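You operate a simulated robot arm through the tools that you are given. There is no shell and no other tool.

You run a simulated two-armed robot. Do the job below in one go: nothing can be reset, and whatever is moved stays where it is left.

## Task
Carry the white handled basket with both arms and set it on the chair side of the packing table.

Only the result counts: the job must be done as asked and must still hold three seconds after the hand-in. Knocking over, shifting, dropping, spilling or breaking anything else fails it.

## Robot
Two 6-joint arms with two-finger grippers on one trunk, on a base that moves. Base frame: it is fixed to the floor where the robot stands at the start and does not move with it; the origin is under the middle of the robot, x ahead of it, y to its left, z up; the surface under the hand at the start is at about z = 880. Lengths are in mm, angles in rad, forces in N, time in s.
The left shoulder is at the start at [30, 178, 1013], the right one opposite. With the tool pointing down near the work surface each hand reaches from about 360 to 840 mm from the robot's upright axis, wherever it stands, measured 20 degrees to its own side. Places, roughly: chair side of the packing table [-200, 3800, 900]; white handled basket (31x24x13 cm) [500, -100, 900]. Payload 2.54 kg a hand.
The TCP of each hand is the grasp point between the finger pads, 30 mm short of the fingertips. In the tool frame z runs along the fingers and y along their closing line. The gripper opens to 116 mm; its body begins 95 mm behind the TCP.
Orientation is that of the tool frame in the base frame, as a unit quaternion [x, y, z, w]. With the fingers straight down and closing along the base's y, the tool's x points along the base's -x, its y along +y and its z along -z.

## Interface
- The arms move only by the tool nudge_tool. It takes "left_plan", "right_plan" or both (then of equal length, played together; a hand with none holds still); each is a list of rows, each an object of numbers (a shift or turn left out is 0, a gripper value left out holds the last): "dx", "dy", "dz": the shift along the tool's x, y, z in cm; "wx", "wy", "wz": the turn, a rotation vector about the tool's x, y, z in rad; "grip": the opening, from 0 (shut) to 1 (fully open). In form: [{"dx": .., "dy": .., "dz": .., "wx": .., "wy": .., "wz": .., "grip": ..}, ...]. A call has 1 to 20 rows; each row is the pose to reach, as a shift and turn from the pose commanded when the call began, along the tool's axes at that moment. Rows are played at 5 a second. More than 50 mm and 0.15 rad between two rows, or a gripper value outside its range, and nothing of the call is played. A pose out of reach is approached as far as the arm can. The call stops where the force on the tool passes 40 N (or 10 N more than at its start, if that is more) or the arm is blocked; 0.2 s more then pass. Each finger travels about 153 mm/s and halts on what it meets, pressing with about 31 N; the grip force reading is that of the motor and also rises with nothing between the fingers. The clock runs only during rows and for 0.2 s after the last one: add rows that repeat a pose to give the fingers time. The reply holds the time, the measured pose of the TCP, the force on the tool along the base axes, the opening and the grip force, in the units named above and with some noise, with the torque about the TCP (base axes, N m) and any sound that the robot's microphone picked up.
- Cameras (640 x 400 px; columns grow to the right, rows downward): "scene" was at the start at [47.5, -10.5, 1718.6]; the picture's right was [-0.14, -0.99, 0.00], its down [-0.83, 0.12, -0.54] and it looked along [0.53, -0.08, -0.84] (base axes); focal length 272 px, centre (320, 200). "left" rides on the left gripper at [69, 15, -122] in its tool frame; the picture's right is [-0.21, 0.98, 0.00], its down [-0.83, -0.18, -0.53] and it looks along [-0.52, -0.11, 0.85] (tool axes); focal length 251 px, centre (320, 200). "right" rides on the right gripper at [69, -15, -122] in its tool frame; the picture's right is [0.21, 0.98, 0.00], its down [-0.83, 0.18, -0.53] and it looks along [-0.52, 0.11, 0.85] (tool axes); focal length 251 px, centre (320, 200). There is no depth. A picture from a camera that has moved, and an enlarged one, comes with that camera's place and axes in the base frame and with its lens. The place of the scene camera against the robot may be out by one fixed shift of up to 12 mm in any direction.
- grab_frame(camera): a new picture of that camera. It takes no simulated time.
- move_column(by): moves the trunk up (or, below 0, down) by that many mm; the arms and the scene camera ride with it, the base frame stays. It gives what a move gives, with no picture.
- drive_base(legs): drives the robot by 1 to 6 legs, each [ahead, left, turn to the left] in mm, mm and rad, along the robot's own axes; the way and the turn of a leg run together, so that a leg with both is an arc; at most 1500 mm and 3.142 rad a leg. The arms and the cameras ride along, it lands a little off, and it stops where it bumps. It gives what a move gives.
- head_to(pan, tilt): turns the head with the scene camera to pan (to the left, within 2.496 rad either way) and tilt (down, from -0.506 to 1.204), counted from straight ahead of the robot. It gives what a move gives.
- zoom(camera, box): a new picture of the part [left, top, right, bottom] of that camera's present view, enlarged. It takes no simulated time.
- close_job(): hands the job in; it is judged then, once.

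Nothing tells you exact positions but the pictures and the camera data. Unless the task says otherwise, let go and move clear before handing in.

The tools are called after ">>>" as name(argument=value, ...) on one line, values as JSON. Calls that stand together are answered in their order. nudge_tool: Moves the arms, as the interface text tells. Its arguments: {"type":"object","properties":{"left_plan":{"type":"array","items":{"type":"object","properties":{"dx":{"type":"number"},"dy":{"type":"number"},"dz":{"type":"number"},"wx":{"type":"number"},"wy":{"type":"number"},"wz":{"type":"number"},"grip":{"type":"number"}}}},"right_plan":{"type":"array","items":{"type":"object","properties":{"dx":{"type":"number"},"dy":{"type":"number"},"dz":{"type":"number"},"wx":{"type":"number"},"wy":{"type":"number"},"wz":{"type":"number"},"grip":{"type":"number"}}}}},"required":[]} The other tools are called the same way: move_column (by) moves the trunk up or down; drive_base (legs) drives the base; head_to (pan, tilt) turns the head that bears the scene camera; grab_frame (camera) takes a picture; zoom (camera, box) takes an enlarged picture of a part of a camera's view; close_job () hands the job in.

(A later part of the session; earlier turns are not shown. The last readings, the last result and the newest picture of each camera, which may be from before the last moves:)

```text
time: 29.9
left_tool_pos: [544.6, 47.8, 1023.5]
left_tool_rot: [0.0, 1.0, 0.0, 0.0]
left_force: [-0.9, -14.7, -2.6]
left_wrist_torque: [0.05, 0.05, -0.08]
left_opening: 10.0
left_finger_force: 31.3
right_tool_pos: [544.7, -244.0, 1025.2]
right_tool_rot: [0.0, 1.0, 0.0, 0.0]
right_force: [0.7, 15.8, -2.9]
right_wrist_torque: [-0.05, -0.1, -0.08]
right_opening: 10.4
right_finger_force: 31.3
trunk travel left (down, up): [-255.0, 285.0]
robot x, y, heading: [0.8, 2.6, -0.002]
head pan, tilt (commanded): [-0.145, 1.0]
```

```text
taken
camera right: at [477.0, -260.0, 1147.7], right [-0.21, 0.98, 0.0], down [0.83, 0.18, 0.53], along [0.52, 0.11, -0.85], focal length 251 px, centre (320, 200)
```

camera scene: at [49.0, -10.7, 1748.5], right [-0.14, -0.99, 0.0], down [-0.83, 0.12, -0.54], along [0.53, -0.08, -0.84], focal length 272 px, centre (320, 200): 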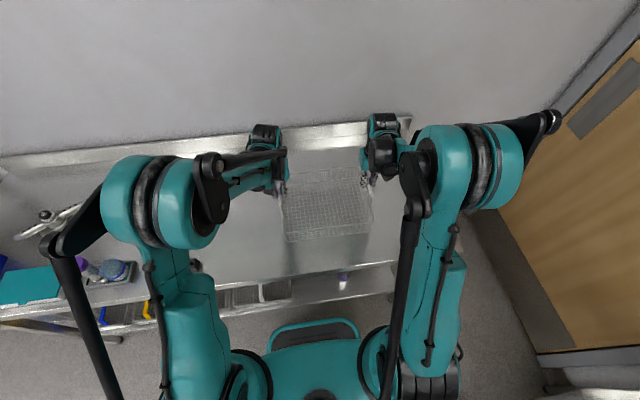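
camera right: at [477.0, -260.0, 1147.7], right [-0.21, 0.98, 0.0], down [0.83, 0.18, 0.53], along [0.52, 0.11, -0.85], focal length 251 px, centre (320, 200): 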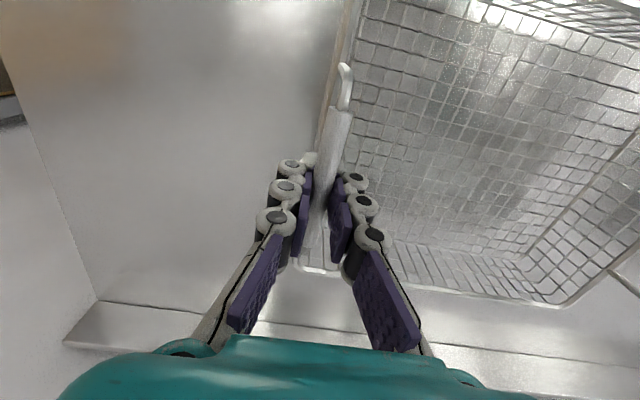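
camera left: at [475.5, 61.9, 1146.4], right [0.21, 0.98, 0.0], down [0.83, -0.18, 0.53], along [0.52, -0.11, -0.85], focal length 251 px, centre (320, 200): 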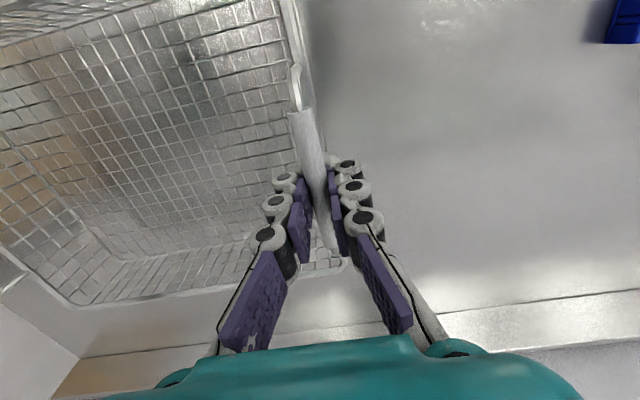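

The basket hangs level and secure. I raise the trunk further for clearance, then back away from the table.

>>> move_column(by=150)

>>> drive_base(legs=[[-300, 0, 0], [-300, 0, 0]])

>>> grab_frame(camera="scene")

```text
time: 31.7
left_tool_pos: [544.6, 47.8, 1173.9]
left_tool_rot: [0.0, 1.0, -0.001, 0.0]
left_force: [0.2, -10.6, -2.0]
left_wrist_torque: [0.01, -0.02, -0.03]
left_opening: 10.3
left_finger_force: 30.9
right_tool_pos: [544.2, -243.8, 1173.7]
right_tool_rot: [0.0, 1.0, 0.0, 0.0]
right_force: [0.5, 11.0, -2.7]
right_wrist_torque: [-0.01, 0.03, -0.09]
right_opening: 10.2
right_finger_force: 31.0
trunk travel left (down, up): [-405.0, 135.0]
robot x, y, heading: [-0.5, 1.7, 0.002]
head pan, tilt (commanded): [-0.145, 1.0]
```

```text
time: 35.4
left_tool_pos: [-49.6, 48.2, 1174.4]
left_tool_rot: [-0.001, 1.0, 0.0, 0.001]
left_force: [-0.6, -6.6, -3.0]
left_wrist_torque: [0.02, -0.05, -0.07]
left_opening: 10.1
left_finger_force: 30.9
right_tool_pos: [-49.4, -243.6, 1174.7]
right_tool_rot: [-0.001, 1.0, 0.0, 0.0]
right_force: [1.2, 7.0, -3.7]
right_wrist_torque: [0.04, 0.0, -0.08]
right_opening: 10.0
right_finger_force: 31.2
trunk travel left (down, up): [-405.0, 135.0]
robot x, y, heading: [-589.6, -0.4, 0.003]
head pan, tilt (commanded): [-0.145, 1.0]
```

```text
taken
camera scene: at [-545.7, -11.3, 1898.6], right [-0.14, -0.99, 0.0], down [-0.83, 0.12, -0.54], along [0.53, -0.08, -0.84], focal length 272 px, centre (320, 200)
```

scene: 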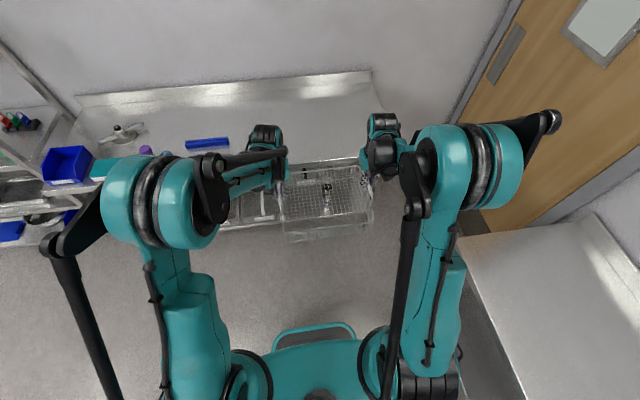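

The basket hangs clear in front and the robot is at x≈-590. Now I turn left 90° in place toward the packing table.

>>> drive_base(legs=[[0, 0, 0.785], [0, 0, 0.785]])

>>> head_to(pan=0.0, tilt=0.4)

>>> grab_frame(camera="scene")

```text
time: 39.9
left_tool_pos: [-650.0, 543.7, 1175.1]
left_tool_rot: [0.713, -0.701, -0.001, 0.0]
left_force: [2.8, 0.0, -3.6]
left_wrist_torque: [-0.03, 0.0, -0.06]
left_opening: 10.1
left_finger_force: 30.7
right_tool_pos: [-358.0, 548.0, 1174.5]
right_tool_rot: [0.712, -0.702, 0.0, 0.0]
right_force: [-2.0, 0.3, -2.6]
right_wrist_torque: [-0.01, -0.02, -0.06]
right_opening: 10.3
right_finger_force: 30.7
trunk travel left (down, up): [-405.0, 135.0]
robot x, y, heading: [-592.9, -1.3, 1.592]
head pan, tilt (commanded): [-0.145, 1.0]
```

```text
time: 40.9
left_tool_pos: [-648.9, 541.9, 1173.8]
left_tool_rot: [0.712, -0.702, 0.0, 0.0]
left_force: [1.8, -0.1, -3.7]
left_wrist_torque: [0.04, 0.0, -0.03]
left_opening: 10.1
left_finger_force: 31.2
right_tool_pos: [-358.7, 547.9, 1175.1]
right_tool_rot: [0.713, -0.701, -0.001, 0.0]
right_force: [-1.4, 1.2, -4.0]
right_wrist_torque: [-0.02, 0.02, -0.07]
right_opening: 10.5
right_finger_force: 31.1
trunk travel left (down, up): [-405.0, 135.0]
robot x, y, heading: [-593.2, -0.3, 1.586]
head pan, tilt (commanded): [0.0, 0.4]
```

```text
taken
camera scene: at [-586.4, 62.7, 1948.7], right [1.0, 0.02, 0.0], down [0.01, -0.39, -0.92], along [-0.01, 0.92, -0.39], focal length 272 px, centre (320, 200)
```

scene: 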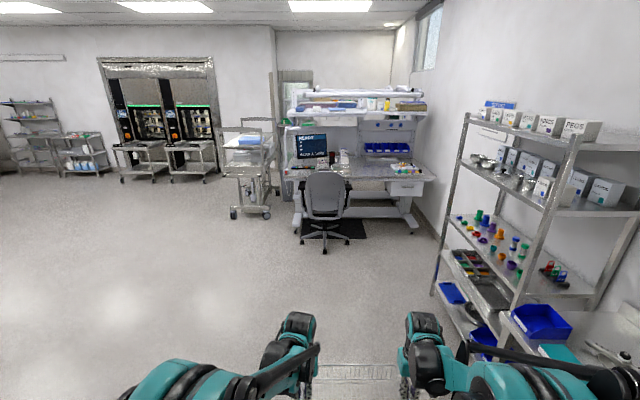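

The way ahead toward the packing table is clear of obstacles up to the chair. I drive forward about 1.8 m and look again.

>>> drive_base(legs=[[900, 0, -0.016], [900, 0, 0]])

>>> grab_frame(camera="scene")

>>> zoom(camera="scene", box=[240, 100, 480, 250])

```text
time: 50.0
left_tool_pos: [-636.1, 2336.4, 1174.5]
left_tool_rot: [-0.703, 0.711, 0.001, 0.001]
left_force: [1.1, -0.3, -3.9]
left_wrist_torque: [0.0, 0.0, -0.04]
left_opening: 9.9
left_finger_force: 31.3
right_tool_pos: [-343.6, 2333.6, 1175.4]
right_tool_rot: [-0.704, 0.711, 0.001, 0.0]
right_force: [-1.2, 0.6, -3.7]
right_wrist_torque: [-0.04, 0.01, -0.06]
right_opening: 10.1
right_finger_force: 30.9
trunk travel left (down, up): [-405.0, 135.0]
robot x, y, heading: [-592.5, 1793.5, 1.561]
head pan, tilt (commanded): [0.0, 0.4]
```

```text
taken
camera scene: at [-585.0, 1854.9, 1948.8], right [1.0, -0.01, 0.0], down [0.0, -0.39, -0.92], along [0.01, 0.92, -0.39], focal length 272 px, centre (320, 200)
```

scene: 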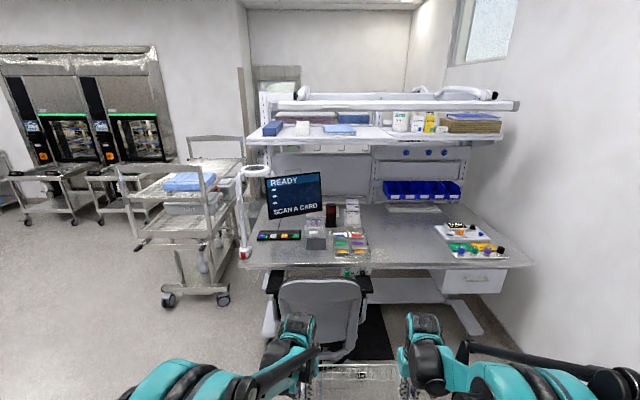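

```text
2.67 times, centred on (360, 175) of scene
camera zoom: at [-585.0, 1854.9, 1948.8], right [1.0, -0.01, 0.0], down [0.0, -0.39, -0.92], along [0.01, 0.92, -0.39], focal length 726 px, centre (213, 267)
```

zoom: 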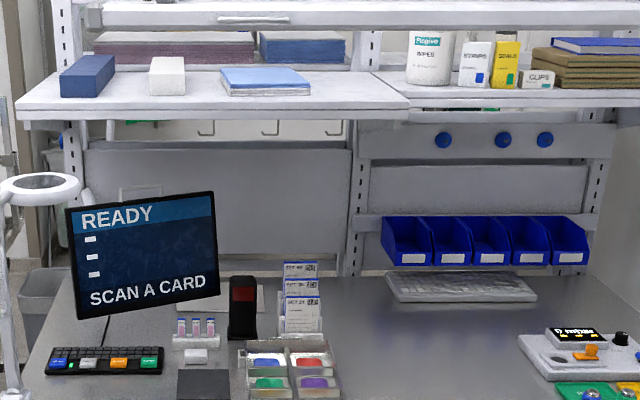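

I can see the packing table well now: front edge y≈3270, divided tray's right edge x≈-242, vial tray's left edge x≈310, chair filling x≈-850…-220. To set the basket centrally in the gap while the base stays clear of the chair, I first shift the basket about 17 cm to the robot's left with both arms in step.

>>> nudge_tool(left_plan=[{"dy": 0.5}, {"dy": 1.2}, {"dy": 2.1}, {"dy": 3.0}, {"dy": 3.9}, {"dy": 4.8}, {"dy": 5.7}, {"dy": 6.6}, {"dy": 7.5}, {"dy": 8.4}, {"dy": 9.3}, {"dy": 10.2}, {"dy": 11.1}, {"dy": 12.0}, {"dy": 12.9}, {"dy": 13.8}, {"dy": 14.7}, {"dy": 15.6}, {"dy": 16.4}, {"dy": 17.0}], right_plan=[{"dy": 0.5}, {"dy": 1.2}, {"dy": 2.1}, {"dy": 3.0}, {"dy": 3.9}, {"dy": 4.8}, {"dy": 5.7}, {"dy": 6.6}, {"dy": 7.5}, {"dy": 8.4}, {"dy": 9.3}, {"dy": 10.2}, {"dy": 11.1}, {"dy": 12.0}, {"dy": 12.9}, {"dy": 13.8}, {"dy": 14.7}, {"dy": 15.6}, {"dy": 16.4}, {"dy": 17.0}])

>>> grab_frame(camera="left")

>>> grab_frame(camera="scene")

>>> zoom(camera="scene", box=[220, 220, 540, 400])

```text
time: 54.1
left_tool_pos: [-807.2, 2338.3, 1173.9]
left_tool_rot: [-0.703, 0.712, 0.0, 0.0]
left_force: [2.9, -0.2, -3.4]
left_wrist_torque: [-0.12, -0.03, 0.04]
left_opening: 10.3
left_finger_force: 30.7
right_tool_pos: [-514.3, 2335.0, 1173.4]
right_tool_rot: [-0.704, 0.71, -0.001, 0.0]
right_force: [-3.3, 0.9, -3.0]
right_wrist_torque: [0.08, -0.04, 0.02]
right_opening: 10.0
right_finger_force: 31.1
trunk travel left (down, up): [-405.0, 135.0]
robot x, y, heading: [-595.8, 1793.2, 1.56]
head pan, tilt (commanded): [0.0, 0.4]
```

```text
taken
camera left: at [-822.6, 2268.6, 1296.2], right [-0.97, 0.23, 0.0], down [0.19, 0.82, 0.53], along [0.12, 0.52, -0.85], focal length 251 px, centre (320, 200)
```

left: 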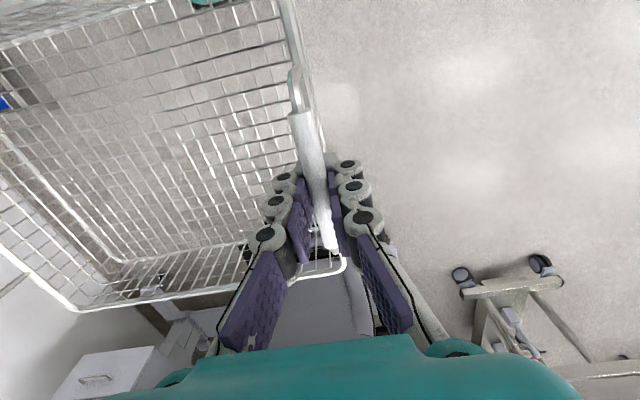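

```text
taken
camera scene: at [-586.0, 1854.8, 1948.8], right [1.0, -0.01, 0.0], down [0.0, -0.39, -0.92], along [0.01, 0.92, -0.39], focal length 272 px, centre (320, 200)
```

scene: 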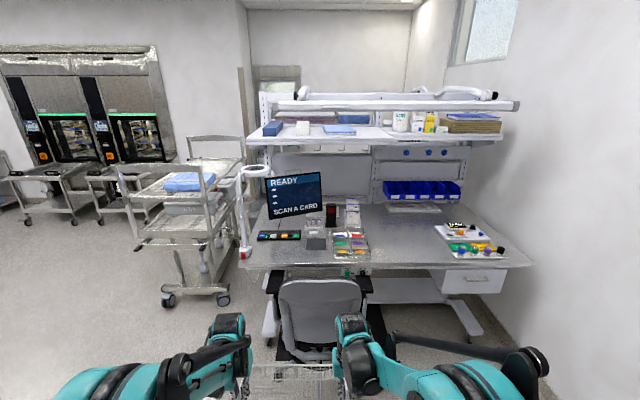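

```text
2.00 times, centred on (380, 310) of scene
camera zoom: at [-586.0, 1854.8, 1948.8], right [1.0, -0.01, 0.0], down [0.0, -0.39, -0.92], along [0.01, 0.92, -0.39], focal length 545 px, centre (200, -20)
```

zoom: 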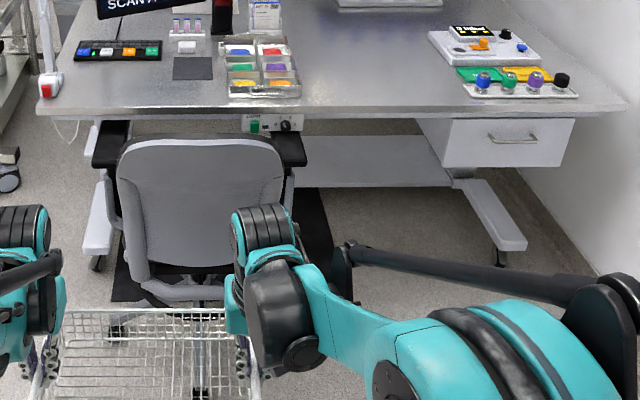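

The basket is now left of the robot's centre line and steady. I drive ahead to y≈2250 (clear of the rack's end), then sidestep right toward x≈60.

>>> drive_base(legs=[[460, 0, 0.01], [0, -330, 0], [0, -325, 0]])

>>> grab_frame(camera="scene")

>>> zoom(camera="scene", box=[120, 190, 480, 400])

```text
time: 60.4
left_tool_pos: [-152.2, 2791.1, 1175.1]
left_tool_rot: [-0.705, 0.71, -0.001, 0.0]
left_force: [5.7, 0.4, -3.6]
left_wrist_torque: [-0.04, 0.04, -0.08]
left_opening: 10.2
left_finger_force: 31.1
right_tool_pos: [138.0, 2789.6, 1175.5]
right_tool_rot: [-0.705, 0.709, 0.001, 0.0]
right_force: [-7.5, 1.0, -3.1]
right_wrist_torque: [0.1, -0.05, -0.11]
right_opening: 10.2
right_finger_force: 31.3
trunk travel left (down, up): [-405.0, 135.0]
robot x, y, heading: [59.5, 2247.8, 1.565]
head pan, tilt (commanded): [0.0, 0.4]
```

```text
taken
camera scene: at [70.5, 2308.7, 1948.8], right [1.0, -0.01, 0.0], down [0.0, -0.39, -0.92], along [0.01, 0.92, -0.39], focal length 272 px, centre (320, 200)
```

scene: 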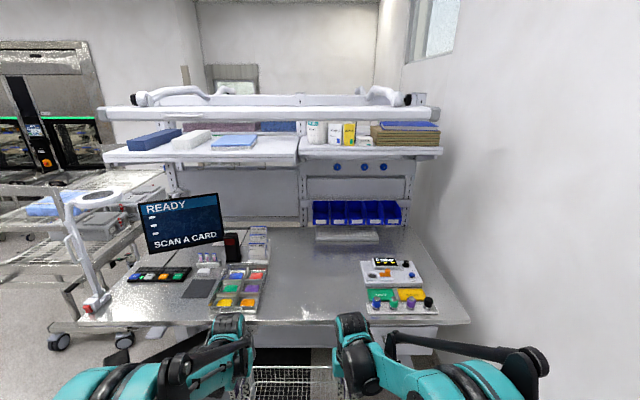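

```text
1.78 times, centred on (300, 295) of scene
camera zoom: at [70.5, 2308.7, 1948.8], right [1.0, -0.01, 0.0], down [0.0, -0.39, -0.92], along [0.01, 0.92, -0.39], focal length 484 px, centre (356, 31)
```

zoom: 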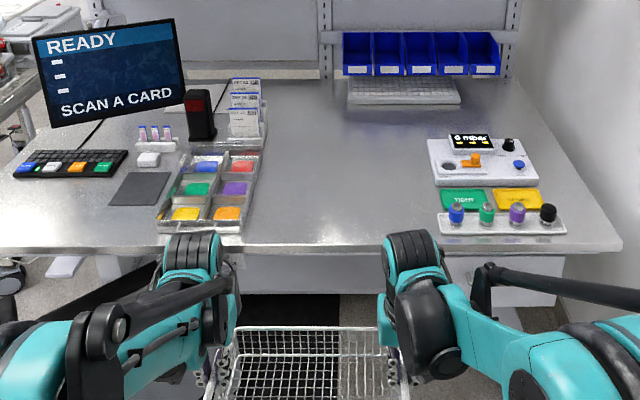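

The gap on the table between the divided tray (x≈-250) and vial tray (x≈320) lies ahead, table top z≈875–880, front edge y≈3300. The basket is centred at x≈-7; I drive ahead in steps to reach robot y≈2947.

>>> drive_base(legs=[[400, 0, 0.005]])

>>> head_to(pan=0.0, tilt=0.7)

>>> grab_frame(camera="scene")

>>> head_to(pan=0.7, tilt=0.9)

>>> grab_frame(camera="scene")

>>> grab_frame(camera="left")

```text
time: 62.9
left_tool_pos: [-155.1, 3193.1, 1174.4]
left_tool_rot: [0.707, -0.707, 0.0, 0.0]
left_force: [0.9, -1.3, -2.7]
left_wrist_torque: [0.0, 0.0, -0.17]
left_opening: 10.2
left_finger_force: 30.5
right_tool_pos: [135.7, 3191.8, 1175.3]
right_tool_rot: [-0.707, 0.707, 0.0, 0.0]
right_force: [-1.7, 0.3, -3.0]
right_wrist_torque: [0.04, -0.03, -0.17]
right_opening: 10.0
right_finger_force: 31.0
trunk travel left (down, up): [-405.0, 135.0]
robot x, y, heading: [63.4, 2646.8, 1.57]
head pan, tilt (commanded): [0.0, 0.4]
```

```text
time: 63.7
left_tool_pos: [-155.3, 3191.4, 1173.4]
left_tool_rot: [-0.707, 0.707, 0.0, -0.001]
left_force: [0.3, -1.4, -3.6]
left_wrist_torque: [0.04, 0.0, -0.15]
left_opening: 10.2
left_finger_force: 30.4
right_tool_pos: [137.5, 3192.5, 1175.5]
right_tool_rot: [0.707, -0.707, -0.001, 0.0]
right_force: [0.6, 0.7, -3.3]
right_wrist_torque: [0.01, 0.0, -0.12]
right_opening: 10.3
right_finger_force: 30.6
trunk travel left (down, up): [-405.0, 135.0]
robot x, y, heading: [63.5, 2651.9, 1.575]
head pan, tilt (commanded): [0.0, 0.7]
```

```text
taken
camera scene: at [71.1, 2703.2, 1922.0], right [1.0, 0.0, 0.0], down [0.0, -0.64, -0.77], along [0.0, 0.77, -0.64], focal length 272 px, centre (320, 200)
```

scene: 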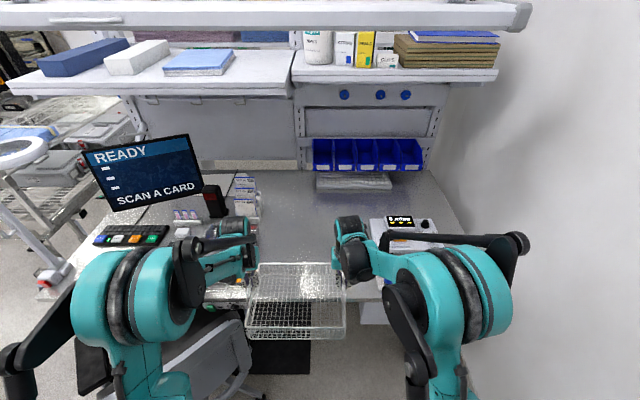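

```text
time: 64.8
left_tool_pos: [-155.2, 3191.3, 1174.3]
left_tool_rot: [0.707, -0.707, 0.0, 0.0]
left_force: [-0.3, -0.8, -3.3]
left_wrist_torque: [-0.03, 0.01, -0.15]
left_opening: 10.4
left_finger_force: 30.4
right_tool_pos: [137.0, 3192.0, 1174.7]
right_tool_rot: [0.707, -0.707, 0.001, 0.0]
right_force: [-0.3, 1.0, -2.9]
right_wrist_torque: [0.13, -0.01, -0.18]
right_opening: 10.0
right_finger_force: 31.2
trunk travel left (down, up): [-405.0, 135.0]
robot x, y, heading: [63.1, 2648.5, 1.569]
head pan, tilt (commanded): [0.7, 0.901]
```

```text
taken
camera scene: at [22.5, 2676.2, 1905.8], right [0.77, 0.64, 0.0], down [0.5, -0.6, -0.62], along [-0.4, 0.48, -0.78], focal length 272 px, centre (320, 200)
```

scene: 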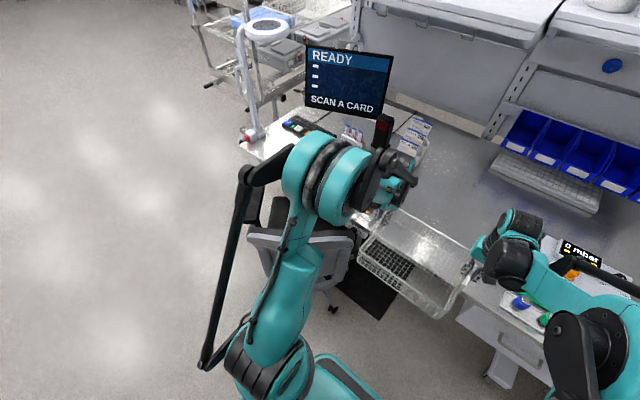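

```text
taken
camera left: at [-170.3, 3122.2, 1296.4], right [-0.98, 0.21, 0.0], down [0.18, 0.83, 0.53], along [0.12, 0.52, -0.85], focal length 251 px, centre (320, 200)
```

left: 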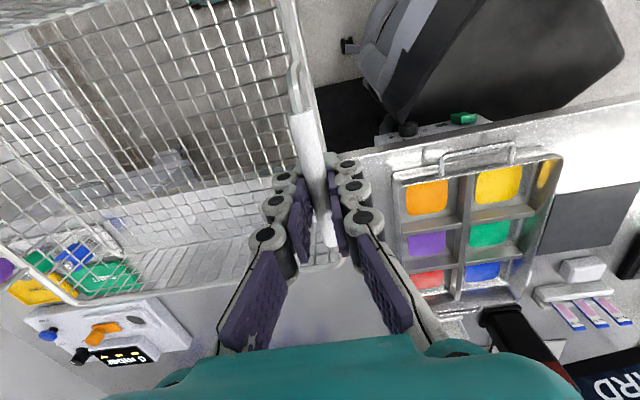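

Everything is clear: chair caster rightmost at x≈-265, base left edge about x≈-165, table edge y≈3292. I advance 200 mm, then 95 mm more.

>>> drive_base(legs=[[200, 0, 0]])

>>> grab_frame(camera="scene")

>>> grab_frame(camera="left")

>>> grab_frame(camera="right")

```text
time: 66.4
left_tool_pos: [-153.7, 3392.9, 1174.2]
left_tool_rot: [-0.706, 0.708, 0.001, -0.001]
left_force: [1.1, -1.2, -3.4]
left_wrist_torque: [0.09, -0.02, -0.18]
left_opening: 10.3
left_finger_force: 31.3
right_tool_pos: [138.1, 3392.8, 1175.0]
right_tool_rot: [-0.707, 0.707, 0.0, 0.0]
right_force: [0.4, 1.9, -3.3]
right_wrist_torque: [-0.02, -0.05, -0.17]
right_opening: 10.2
right_finger_force: 30.8
trunk travel left (down, up): [-405.0, 135.0]
robot x, y, heading: [67.7, 2848.5, 1.57]
head pan, tilt (commanded): [0.7, 0.901]
```

```text
taken
camera scene: at [22.8, 2877.4, 1905.8], right [0.77, 0.64, 0.0], down [0.5, -0.6, -0.62], along [-0.4, 0.48, -0.78], focal length 272 px, centre (320, 200)
```

scene: 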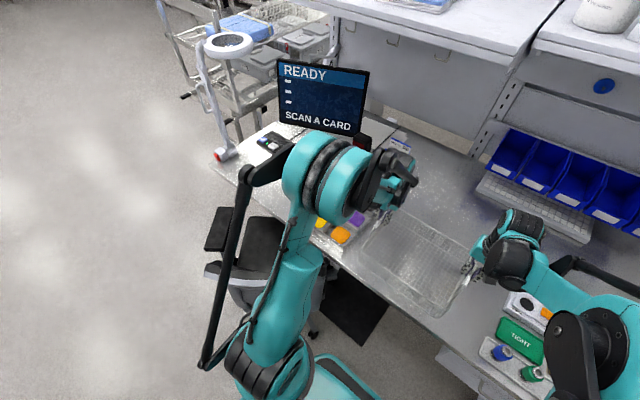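

```text
taken
camera left: at [-168.9, 3323.6, 1296.3], right [-0.98, 0.22, 0.0], down [0.18, 0.83, 0.53], along [0.12, 0.52, -0.85], focal length 251 px, centre (320, 200)
```

left: 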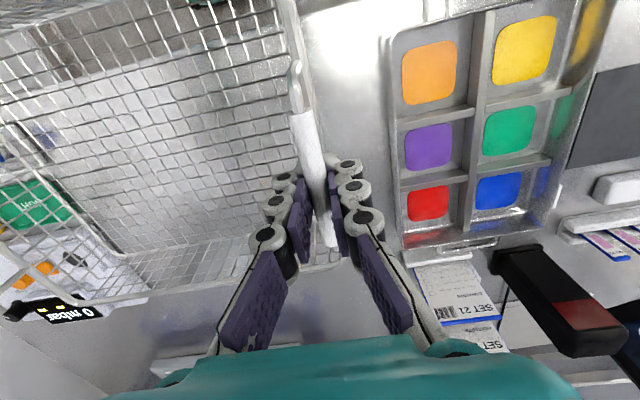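

```text
taken
camera right: at [155.3, 3323.4, 1297.3], right [-0.98, -0.21, 0.0], down [-0.18, 0.83, 0.53], along [-0.11, 0.52, -0.85], focal length 251 px, centre (320, 200)
```

right: 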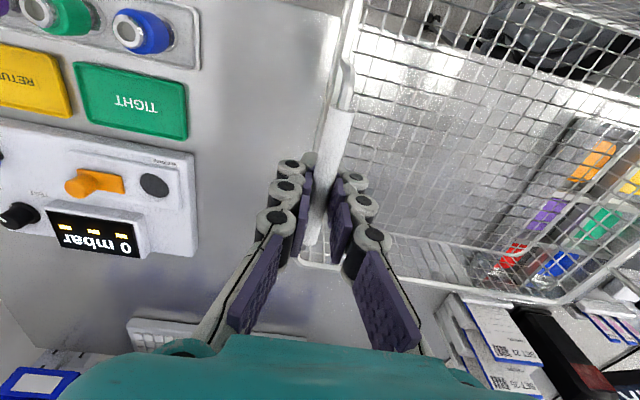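

The free zone directly under the basket is empty: divided tray right edge x≈-253, vial tray left edge x≈321. I advance the last 95 mm.

>>> drive_base(legs=[[95, 0, 0]])

>>> head_to(pan=0.1, tilt=1.0)

>>> grab_frame(camera="scene")

>>> grab_frame(camera="left")

>>> grab_frame(camera="right")

```text
time: 67.5
left_tool_pos: [-152.9, 3488.2, 1173.7]
left_tool_rot: [-0.707, 0.708, -0.001, -0.001]
left_force: [-0.2, -1.0, -2.6]
left_wrist_torque: [-0.03, 0.0, -0.14]
left_opening: 10.3
left_finger_force: 30.9
right_tool_pos: [139.1, 3488.3, 1175.7]
right_tool_rot: [-0.706, 0.708, -0.001, -0.001]
right_force: [0.0, 1.4, -2.6]
right_wrist_torque: [0.05, 0.0, -0.14]
right_opening: 10.2
right_finger_force: 31.3
trunk travel left (down, up): [-405.0, 135.0]
robot x, y, heading: [69.2, 2943.0, 1.568]
head pan, tilt (commanded): [0.7, 0.901]
```

```text
time: 68.5
left_tool_pos: [-153.4, 3486.3, 1174.5]
left_tool_rot: [-0.707, 0.707, 0.0, 0.0]
left_force: [0.3, -1.0, -2.2]
left_wrist_torque: [0.03, 0.03, -0.16]
left_opening: 10.3
left_finger_force: 31.1
right_tool_pos: [138.9, 3486.7, 1175.9]
right_tool_rot: [-0.707, 0.708, 0.0, 0.001]
right_force: [-0.1, 1.0, -3.8]
right_wrist_torque: [0.03, -0.02, -0.16]
right_opening: 10.8
right_finger_force: 31.0
trunk travel left (down, up): [-405.0, 135.0]
robot x, y, heading: [62.9, 2944.7, 1.564]
head pan, tilt (commanded): [0.099, 1.0]
```

```text
taken
camera scene: at [64.7, 2982.7, 1898.6], right [1.0, 0.1, 0.0], down [0.08, -0.84, -0.54], along [-0.05, 0.54, -0.84], focal length 272 px, centre (320, 200)
```

scene: 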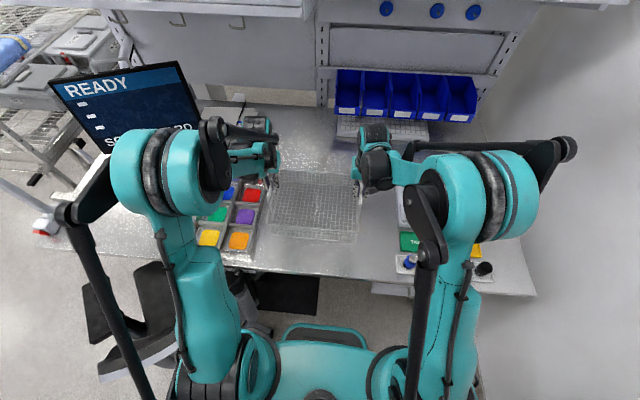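

```text
taken
camera left: at [-169.0, 3417.4, 1296.4], right [-0.98, 0.22, 0.0], down [0.18, 0.83, 0.53], along [0.12, 0.52, -0.85], focal length 251 px, centre (320, 200)
```

left: 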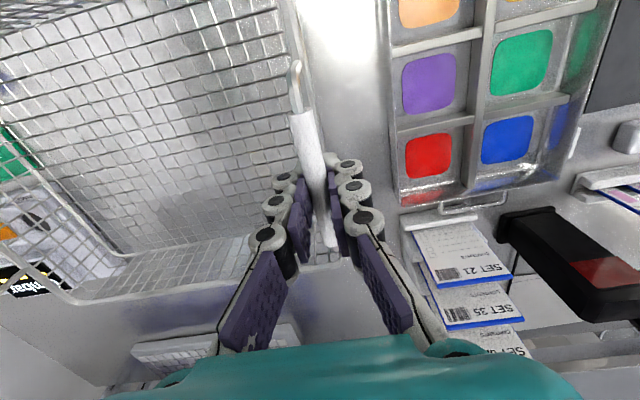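

```text
taken
camera right: at [155.2, 3417.5, 1297.5], right [-0.98, -0.21, 0.0], down [-0.18, 0.83, 0.53], along [-0.11, 0.52, -0.85], focal length 251 px, centre (320, 200)
```

right: 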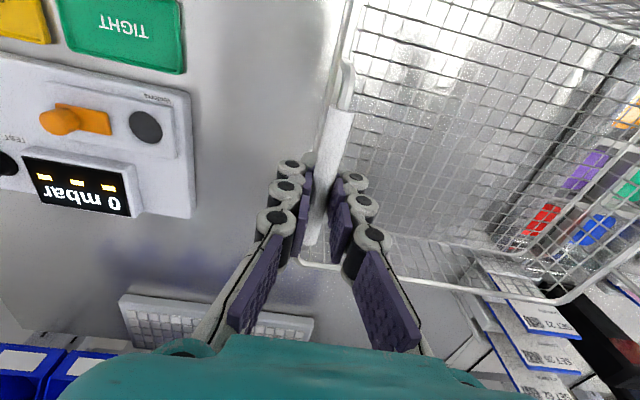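

The basket is right above the target spot. Before lowering the trunk I zoom in on the chair next to the left upper arm to verify clearance.

>>> zoom(camera="scene", box=[40, 220, 300, 400])

>>> head_to(pan=0.9, tilt=1.1)

>>> grab_frame(camera="scene")

>>> zoom(camera="scene", box=[150, 120, 400, 350])

```text
2.22 times, centred on (170, 310) of scene
camera zoom: at [64.7, 2982.7, 1898.6], right [1.0, 0.1, 0.0], down [0.08, -0.84, -0.54], along [-0.05, 0.54, -0.84], focal length 605 px, centre (653, -44)
```

zoom: 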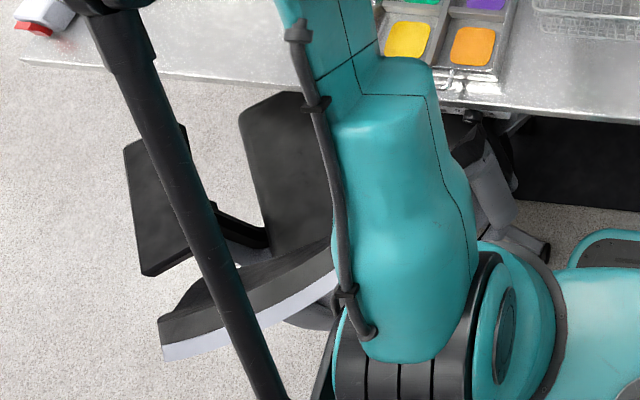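

```text
time: 69.7
left_tool_pos: [-154.6, 3487.3, 1173.5]
left_tool_rot: [-0.706, 0.708, -0.001, -0.001]
left_force: [0.4, -1.6, -4.1]
left_wrist_torque: [-0.05, -0.02, -0.15]
left_opening: 10.0
left_finger_force: 31.1
right_tool_pos: [138.6, 3487.7, 1174.9]
right_tool_rot: [-0.706, 0.708, -0.001, 0.0]
right_force: [-0.4, 0.5, -3.3]
right_wrist_torque: [0.02, 0.01, -0.17]
right_opening: 10.1
right_finger_force: 31.0
trunk travel left (down, up): [-405.0, 135.0]
robot x, y, heading: [63.0, 2944.2, 1.569]
head pan, tilt (commanded): [0.901, 1.1]
```

```text
taken
camera scene: at [22.2, 2953.2, 1892.0], right [0.62, 0.78, 0.0], down [0.7, -0.56, -0.45], along [-0.35, 0.28, -0.89], focal length 272 px, centre (320, 200)
```

scene: 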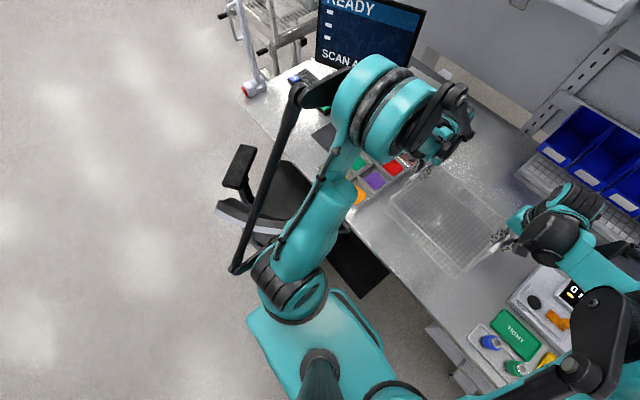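

```text
1.74 times, centred on (275, 235) of scene
camera zoom: at [22.2, 2953.2, 1892.0], right [0.62, 0.78, 0.0], down [0.7, -0.56, -0.45], along [-0.35, 0.28, -0.89], focal length 474 px, centre (398, 139)
```

zoom: 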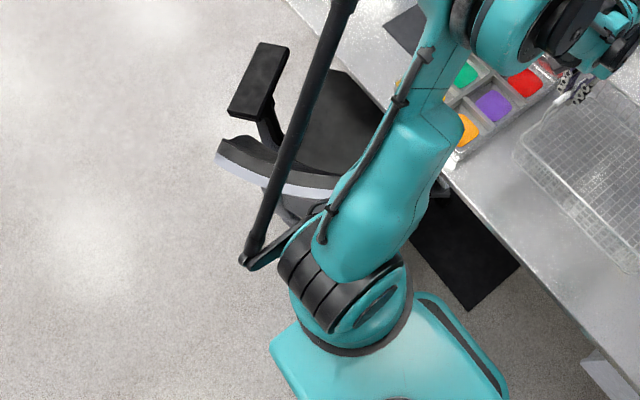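

Looking at the chair closely, its seat and backrest now appear turned compared with the earlier view from behind, so I need a clear look at it before I lower anything. I take more views of it.

>>> head_to(pan=1.1, tilt=0.95)

>>> grab_frame(camera="scene")

>>> zoom(camera="scene", box=[250, 130, 470, 360])

>>> head_to(pan=0.45, tilt=1.2)

>>> grab_frame(camera="scene")

```text
time: 70.4
left_tool_pos: [-153.6, 3488.9, 1174.8]
left_tool_rot: [-0.706, 0.708, 0.0, 0.0]
left_force: [0.8, -1.6, -2.4]
left_wrist_torque: [0.06, 0.0, -0.14]
left_opening: 10.2
left_finger_force: 30.8
right_tool_pos: [137.7, 3487.4, 1176.5]
right_tool_rot: [-0.706, 0.708, 0.0, 0.0]
right_force: [0.1, 1.1, -2.0]
right_wrist_torque: [0.05, 0.0, -0.16]
right_opening: 10.3
right_finger_force: 31.3
trunk travel left (down, up): [-405.0, 135.0]
robot x, y, heading: [66.4, 2943.3, 1.568]
head pan, tilt (commanded): [1.1, 0.949]
```

```text
taken
camera scene: at [6.9, 2946.9, 1902.2], right [0.46, 0.89, 0.0], down [0.72, -0.37, -0.58], along [-0.52, 0.27, -0.81], focal length 272 px, centre (320, 200)
```

scene: 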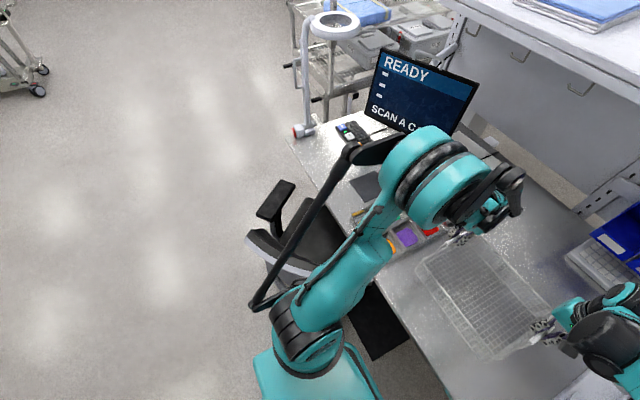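

```text
1.74 times, centred on (360, 245) of scene
camera zoom: at [6.9, 2946.9, 1902.2], right [0.46, 0.89, 0.0], down [0.72, -0.37, -0.58], along [-0.52, 0.27, -0.81], focal length 474 px, centre (250, 122)
```

zoom: 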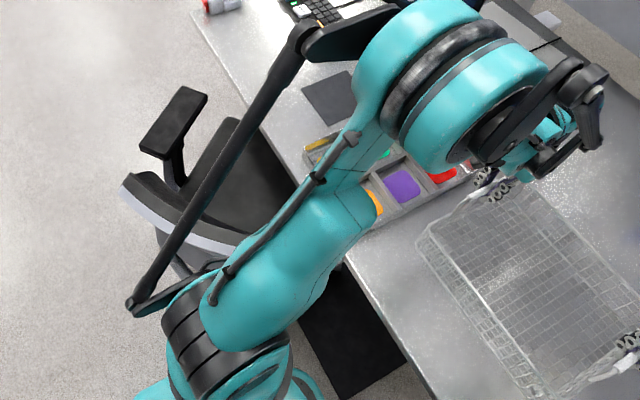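

```text
time: 71.4
left_tool_pos: [-152.9, 3487.0, 1174.2]
left_tool_rot: [-0.707, 0.708, 0.0, 0.0]
left_force: [-0.1, -0.4, -3.0]
left_wrist_torque: [0.04, -0.01, -0.13]
left_opening: 10.2
left_finger_force: 30.7
right_tool_pos: [138.7, 3487.3, 1174.7]
right_tool_rot: [-0.707, 0.707, 0.001, 0.0]
right_force: [-1.4, 0.3, -2.3]
right_wrist_torque: [-0.01, 0.01, -0.15]
right_opening: 10.3
right_finger_force: 31.3
trunk travel left (down, up): [-405.0, 135.0]
robot x, y, heading: [65.3, 2942.6, 1.571]
head pan, tilt (commanded): [0.45, 1.201]
```

```text
taken
camera scene: at [47.2, 2964.1, 1886.0], right [0.9, 0.43, 0.0], down [0.4, -0.84, -0.36], along [-0.16, 0.33, -0.93], focal length 272 px, centre (320, 200)
```

scene: 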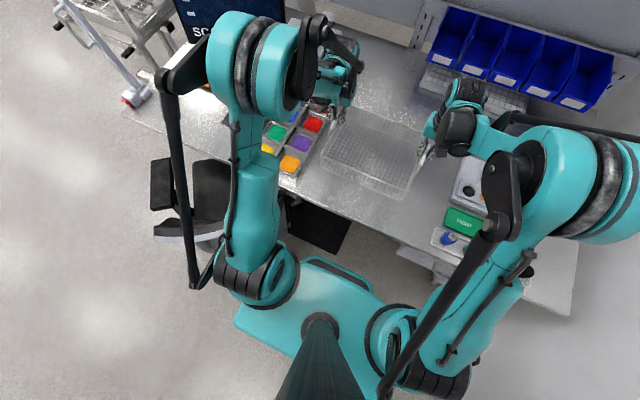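

The chair's backrest top is higher than I took it (≈1.09 m) and now lies under the left upper arm, so lowering the trunk here would hit it. I keep the trunk up and lower the basket with both arms in step instead.

>>> nudge_tool(left_plan=[{"dz": 0.4}, {"dz": 1.0}, {"dz": 1.8}, {"dz": 2.6}, {"dz": 3.4}, {"dz": 4.2}, {"dz": 5.0}, {"dz": 5.8}, {"dz": 6.6}, {"dz": 7.4}, {"dz": 8.2}, {"dz": 9.0}, {"dz": 9.6}, {"dz": 10.0}], right_plan=[{"dz": 0.4}, {"dz": 1.0}, {"dz": 1.8}, {"dz": 2.6}, {"dz": 3.4}, {"dz": 4.2}, {"dz": 5.0}, {"dz": 5.8}, {"dz": 6.6}, {"dz": 7.4}, {"dz": 8.2}, {"dz": 9.0}, {"dz": 9.6}, {"dz": 10.0}])

>>> grab_frame(camera="scene")

>>> grab_frame(camera="left")

```text
time: 74.4
left_tool_pos: [-153.1, 3487.0, 1074.2]
left_tool_rot: [-0.706, 0.708, 0.0, -0.001]
left_force: [-1.8, 0.0, -3.0]
left_wrist_torque: [-0.05, -0.04, -0.11]
left_opening: 10.3
left_finger_force: 31.0
right_tool_pos: [138.0, 3487.5, 1074.2]
right_tool_rot: [-0.706, 0.708, 0.0, 0.0]
right_force: [2.0, 1.9, -2.7]
right_wrist_torque: [0.02, -0.02, -0.16]
right_opening: 10.4
right_finger_force: 30.6
trunk travel left (down, up): [-405.0, 135.0]
robot x, y, heading: [64.8, 2942.3, 1.571]
head pan, tilt (commanded): [0.45, 1.201]
```

```text
taken
camera scene: at [47.3, 2964.3, 1886.0], right [0.9, 0.43, 0.0], down [0.4, -0.84, -0.36], along [-0.16, 0.33, -0.93], focal length 272 px, centre (320, 200)
```

scene: 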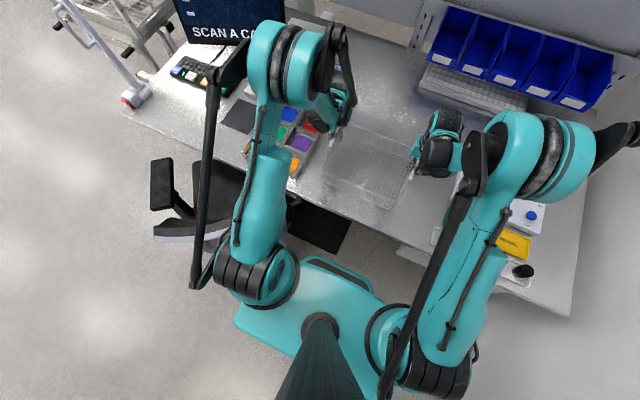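

```text
taken
camera left: at [-168.9, 3417.5, 1196.3], right [-0.98, 0.22, 0.0], down [0.18, 0.83, 0.53], along [0.12, 0.52, -0.85], focal length 251 px, centre (320, 200)
```

left: 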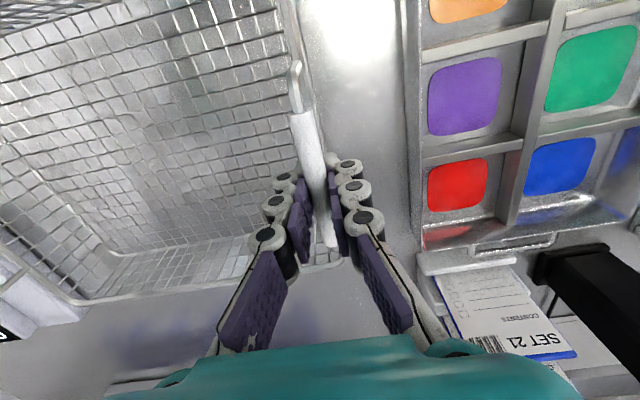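

Lowering goes as planned and the chair is untouched. I continue to just above the table.

>>> nudge_tool(left_plan=[{"dz": 0.4}, {"dz": 1.0}, {"dz": 1.8}, {"dz": 2.6}, {"dz": 3.4}, {"dz": 4.2}, {"dz": 5.0}, {"dz": 5.6}, {"dz": 6.2}, {"dz": 6.5}], right_plan=[{"dz": 0.4}, {"dz": 1.0}, {"dz": 1.8}, {"dz": 2.6}, {"dz": 3.4}, {"dz": 4.2}, {"dz": 5.0}, {"dz": 5.6}, {"dz": 6.2}, {"dz": 6.5}])

>>> grab_frame(camera="left")

>>> grab_frame(camera="right")

>>> grab_frame(camera="scene")

```text
time: 76.6
left_tool_pos: [-153.0, 3484.0, 1010.1]
left_tool_rot: [-0.706, 0.708, 0.001, 0.001]
left_force: [-1.2, -1.0, 22.1]
left_wrist_torque: [0.0, -0.04, -0.03]
left_opening: 9.8
left_finger_force: 30.6
right_tool_pos: [138.9, 3483.6, 1012.4]
right_tool_rot: [-0.706, 0.708, 0.0, 0.0]
right_force: [0.4, -2.1, 22.9]
right_wrist_torque: [-0.03, 0.01, -0.04]
right_opening: 10.2
right_finger_force: 30.8
trunk travel left (down, up): [-405.0, 135.0]
robot x, y, heading: [63.7, 2941.9, 1.567]
head pan, tilt (commanded): [0.45, 1.201]
```

```text
taken
camera left: at [-168.5, 3414.3, 1133.2], right [-0.98, 0.22, 0.0], down [0.18, 0.82, 0.54], along [0.12, 0.52, -0.84], focal length 251 px, centre (320, 200)
```

left: 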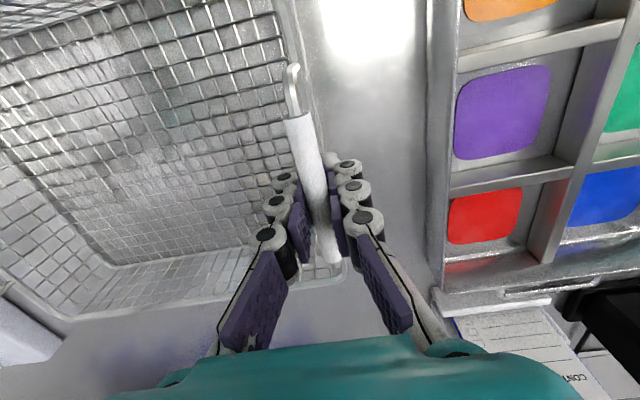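

```text
taken
camera right: at [155.7, 3413.9, 1134.2], right [-0.98, -0.21, 0.0], down [-0.18, 0.82, 0.54], along [-0.11, 0.52, -0.84], focal length 251 px, centre (320, 200)
```

right: 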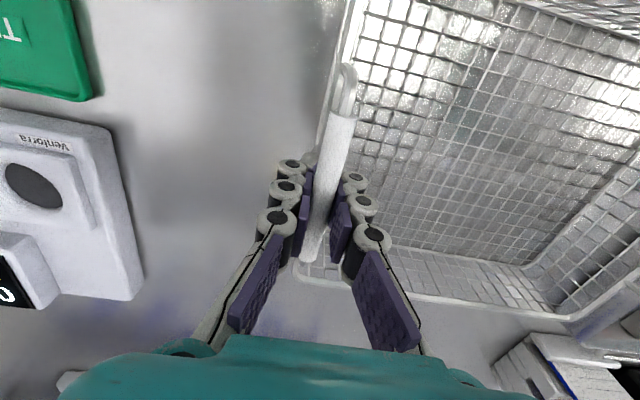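

```text
taken
camera scene: at [48.0, 2958.1, 1886.2], right [0.9, 0.43, 0.0], down [0.4, -0.84, -0.36], along [-0.16, 0.33, -0.93], focal length 272 px, centre (320, 200)
```

scene: 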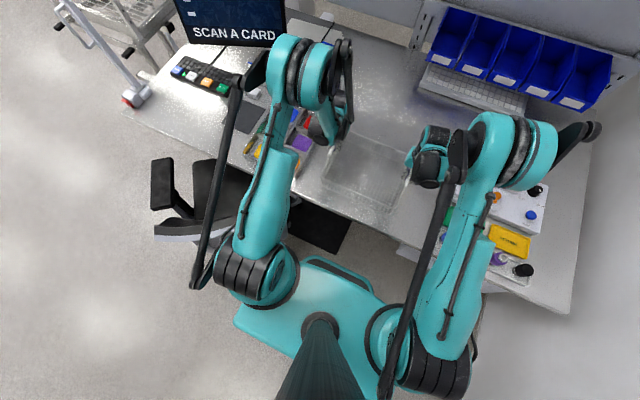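

Contact with the table is felt equally by both hands (≈22 N each) at TCP z≈1011, so the basket stands flat. I ease the pressure, then open both grippers part way.

>>> nudge_tool(left_plan=[{"dz": -0.05, "grip": 0}, {"dz": -0.1, "grip": 0}, {"dz": -0.15, "grip": 0}, {"dz": -0.15, "grip": 0}, {"dz": -0.15, "grip": 0}], right_plan=[{"dz": -0.05, "grip": 0}, {"dz": -0.1, "grip": 0}, {"dz": -0.15, "grip": 0}, {"dz": -0.15, "grip": 0}, {"dz": -0.15, "grip": 0}])

```text
time: 77.8
left_tool_pos: [-153.4, 3487.2, 1012.5]
left_tool_rot: [-0.706, 0.708, -0.001, 0.0]
left_force: [-1.3, 0.2, -3.3]
left_wrist_torque: [0.43, 0.01, 0.06]
left_opening: 9.7
left_finger_force: 31.1
right_tool_pos: [137.5, 3487.4, 1011.7]
right_tool_rot: [-0.706, 0.708, 0.0, 0.0]
right_force: [1.4, -3.2, 6.7]
right_wrist_torque: [0.31, 0.03, -0.01]
right_opening: 9.5
right_finger_force: 31.1
trunk travel left (down, up): [-405.0, 135.0]
robot x, y, heading: [65.3, 2940.9, 1.565]
head pan, tilt (commanded): [0.45, 1.201]
```

>>> nudge_tool(left_plan=[{"grip": 0.15}, {"grip": 0.25}, {"grip": 0.35}, {"grip": 0.4}, {"grip": 0.4}, {"grip": 0.4}], right_plan=[{"grip": 0.15}, {"grip": 0.25}, {"grip": 0.35}, {"grip": 0.4}, {"grip": 0.4}, {"grip": 0.4}])

>>> grab_frame(camera="left")

>>> grab_frame(camera="right")

```text
time: 79.2
left_tool_pos: [-152.7, 3486.2, 1011.5]
left_tool_rot: [-0.707, 0.708, 0.0, 0.001]
left_force: [-0.1, 0.1, 0.1]
left_wrist_torque: [0.0, 0.0, -0.02]
left_opening: 46.5
left_finger_force: 0.1
right_tool_pos: [139.3, 3487.2, 1012.3]
right_tool_rot: [-0.706, 0.708, 0.0, 0.0]
right_force: [-1.1, -0.2, 0.6]
right_wrist_torque: [0.0, -0.05, 0.02]
right_opening: 46.3
right_finger_force: 0.0
trunk travel left (down, up): [-405.0, 135.0]
robot x, y, heading: [62.2, 2945.3, 1.564]
head pan, tilt (commanded): [0.45, 1.201]
```

```text
taken
camera left: at [-168.8, 3417.3, 1133.4], right [-0.98, 0.22, 0.0], down [0.18, 0.83, 0.53], along [0.12, 0.52, -0.85], focal length 251 px, centre (320, 200)
```

left: 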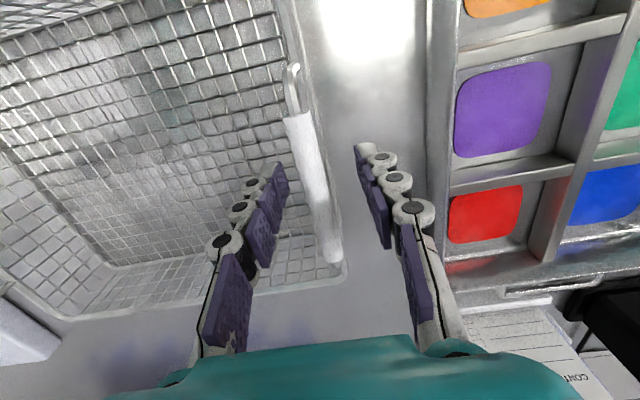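

```text
taken
camera right: at [155.3, 3417.3, 1134.0], right [-0.98, -0.21, 0.0], down [-0.18, 0.83, 0.53], along [-0.11, 0.52, -0.85], focal length 251 px, centre (320, 200)
```

right: 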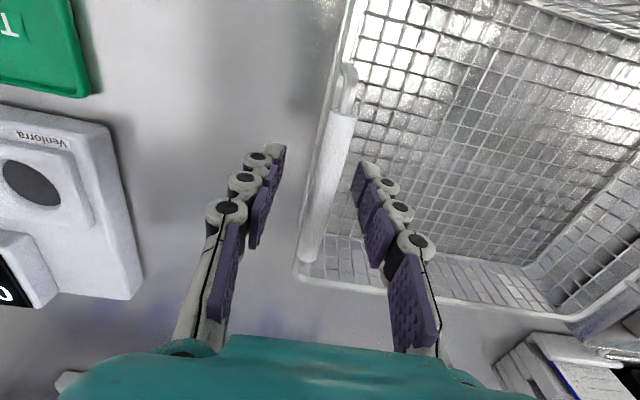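

Both grippers are free of the handles with clearance on either side. I raise both hands straight up.

>>> nudge_tool(left_plan=[{"dz": -1}, {"dz": -2.5}, {"dz": -4}, {"dz": -5.5}, {"dz": -7}, {"dz": -8.5}, {"dz": -10}, {"dz": -11.5}, {"dz": -13}, {"dz": -14.5}, {"dz": -16}, {"dz": -16.2}], right_plan=[{"dz": -1}, {"dz": -2.5}, {"dz": -4}, {"dz": -5.5}, {"dz": -7}, {"dz": -8.5}, {"dz": -10}, {"dz": -11.5}, {"dz": -13}, {"dz": -14.5}, {"dz": -16}, {"dz": -16.2}])

>>> grab_frame(camera="left")

>>> grab_frame(camera="right")

>>> grab_frame(camera="scene")

```text
time: 81.8
left_tool_pos: [-153.3, 3486.6, 1173.5]
left_tool_rot: [0.707, -0.707, -0.001, -0.001]
left_force: [0.4, 0.3, -0.6]
left_wrist_torque: [0.02, 0.0, 0.0]
left_opening: 46.6
left_finger_force: 0.0
right_tool_pos: [137.7, 3487.3, 1173.2]
right_tool_rot: [-0.707, 0.707, 0.0, 0.0]
right_force: [0.4, -0.4, -0.2]
right_wrist_torque: [-0.01, -0.04, -0.02]
right_opening: 46.4
right_finger_force: 0.1
trunk travel left (down, up): [-405.0, 135.0]
robot x, y, heading: [62.4, 2940.5, 1.57]
head pan, tilt (commanded): [0.45, 1.201]
```

```text
taken
camera left: at [-169.3, 3417.7, 1295.2], right [-0.98, 0.22, 0.0], down [0.18, 0.83, 0.53], along [0.12, 0.52, -0.85], focal length 251 px, centre (320, 200)
```

left: 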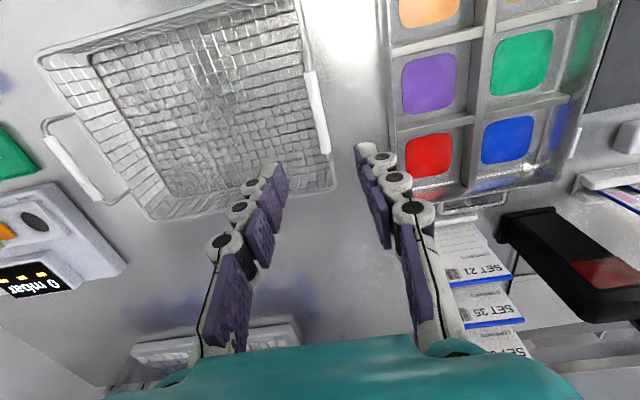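

```text
taken
camera right: at [155.1, 3417.7, 1296.1], right [-0.98, -0.21, 0.0], down [-0.18, 0.83, 0.53], along [-0.11, 0.52, -0.85], focal length 251 px, centre (320, 200)
```

right: 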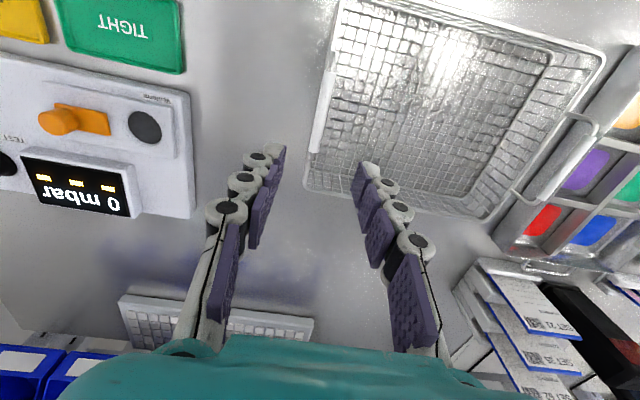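

```text
taken
camera scene: at [47.3, 2963.9, 1886.0], right [0.9, 0.43, 0.0], down [0.4, -0.84, -0.36], along [-0.16, 0.33, -0.93], focal length 272 px, centre (320, 200)
```

scene: 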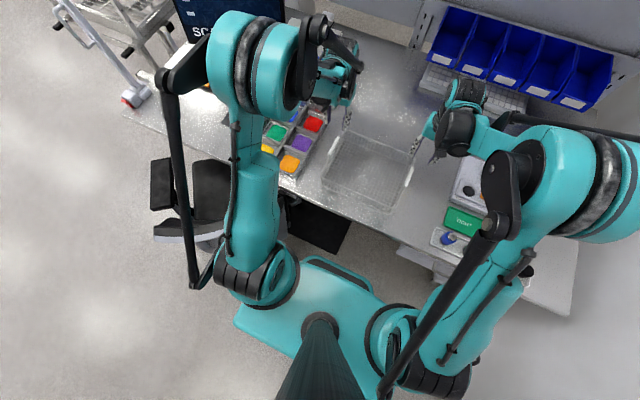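

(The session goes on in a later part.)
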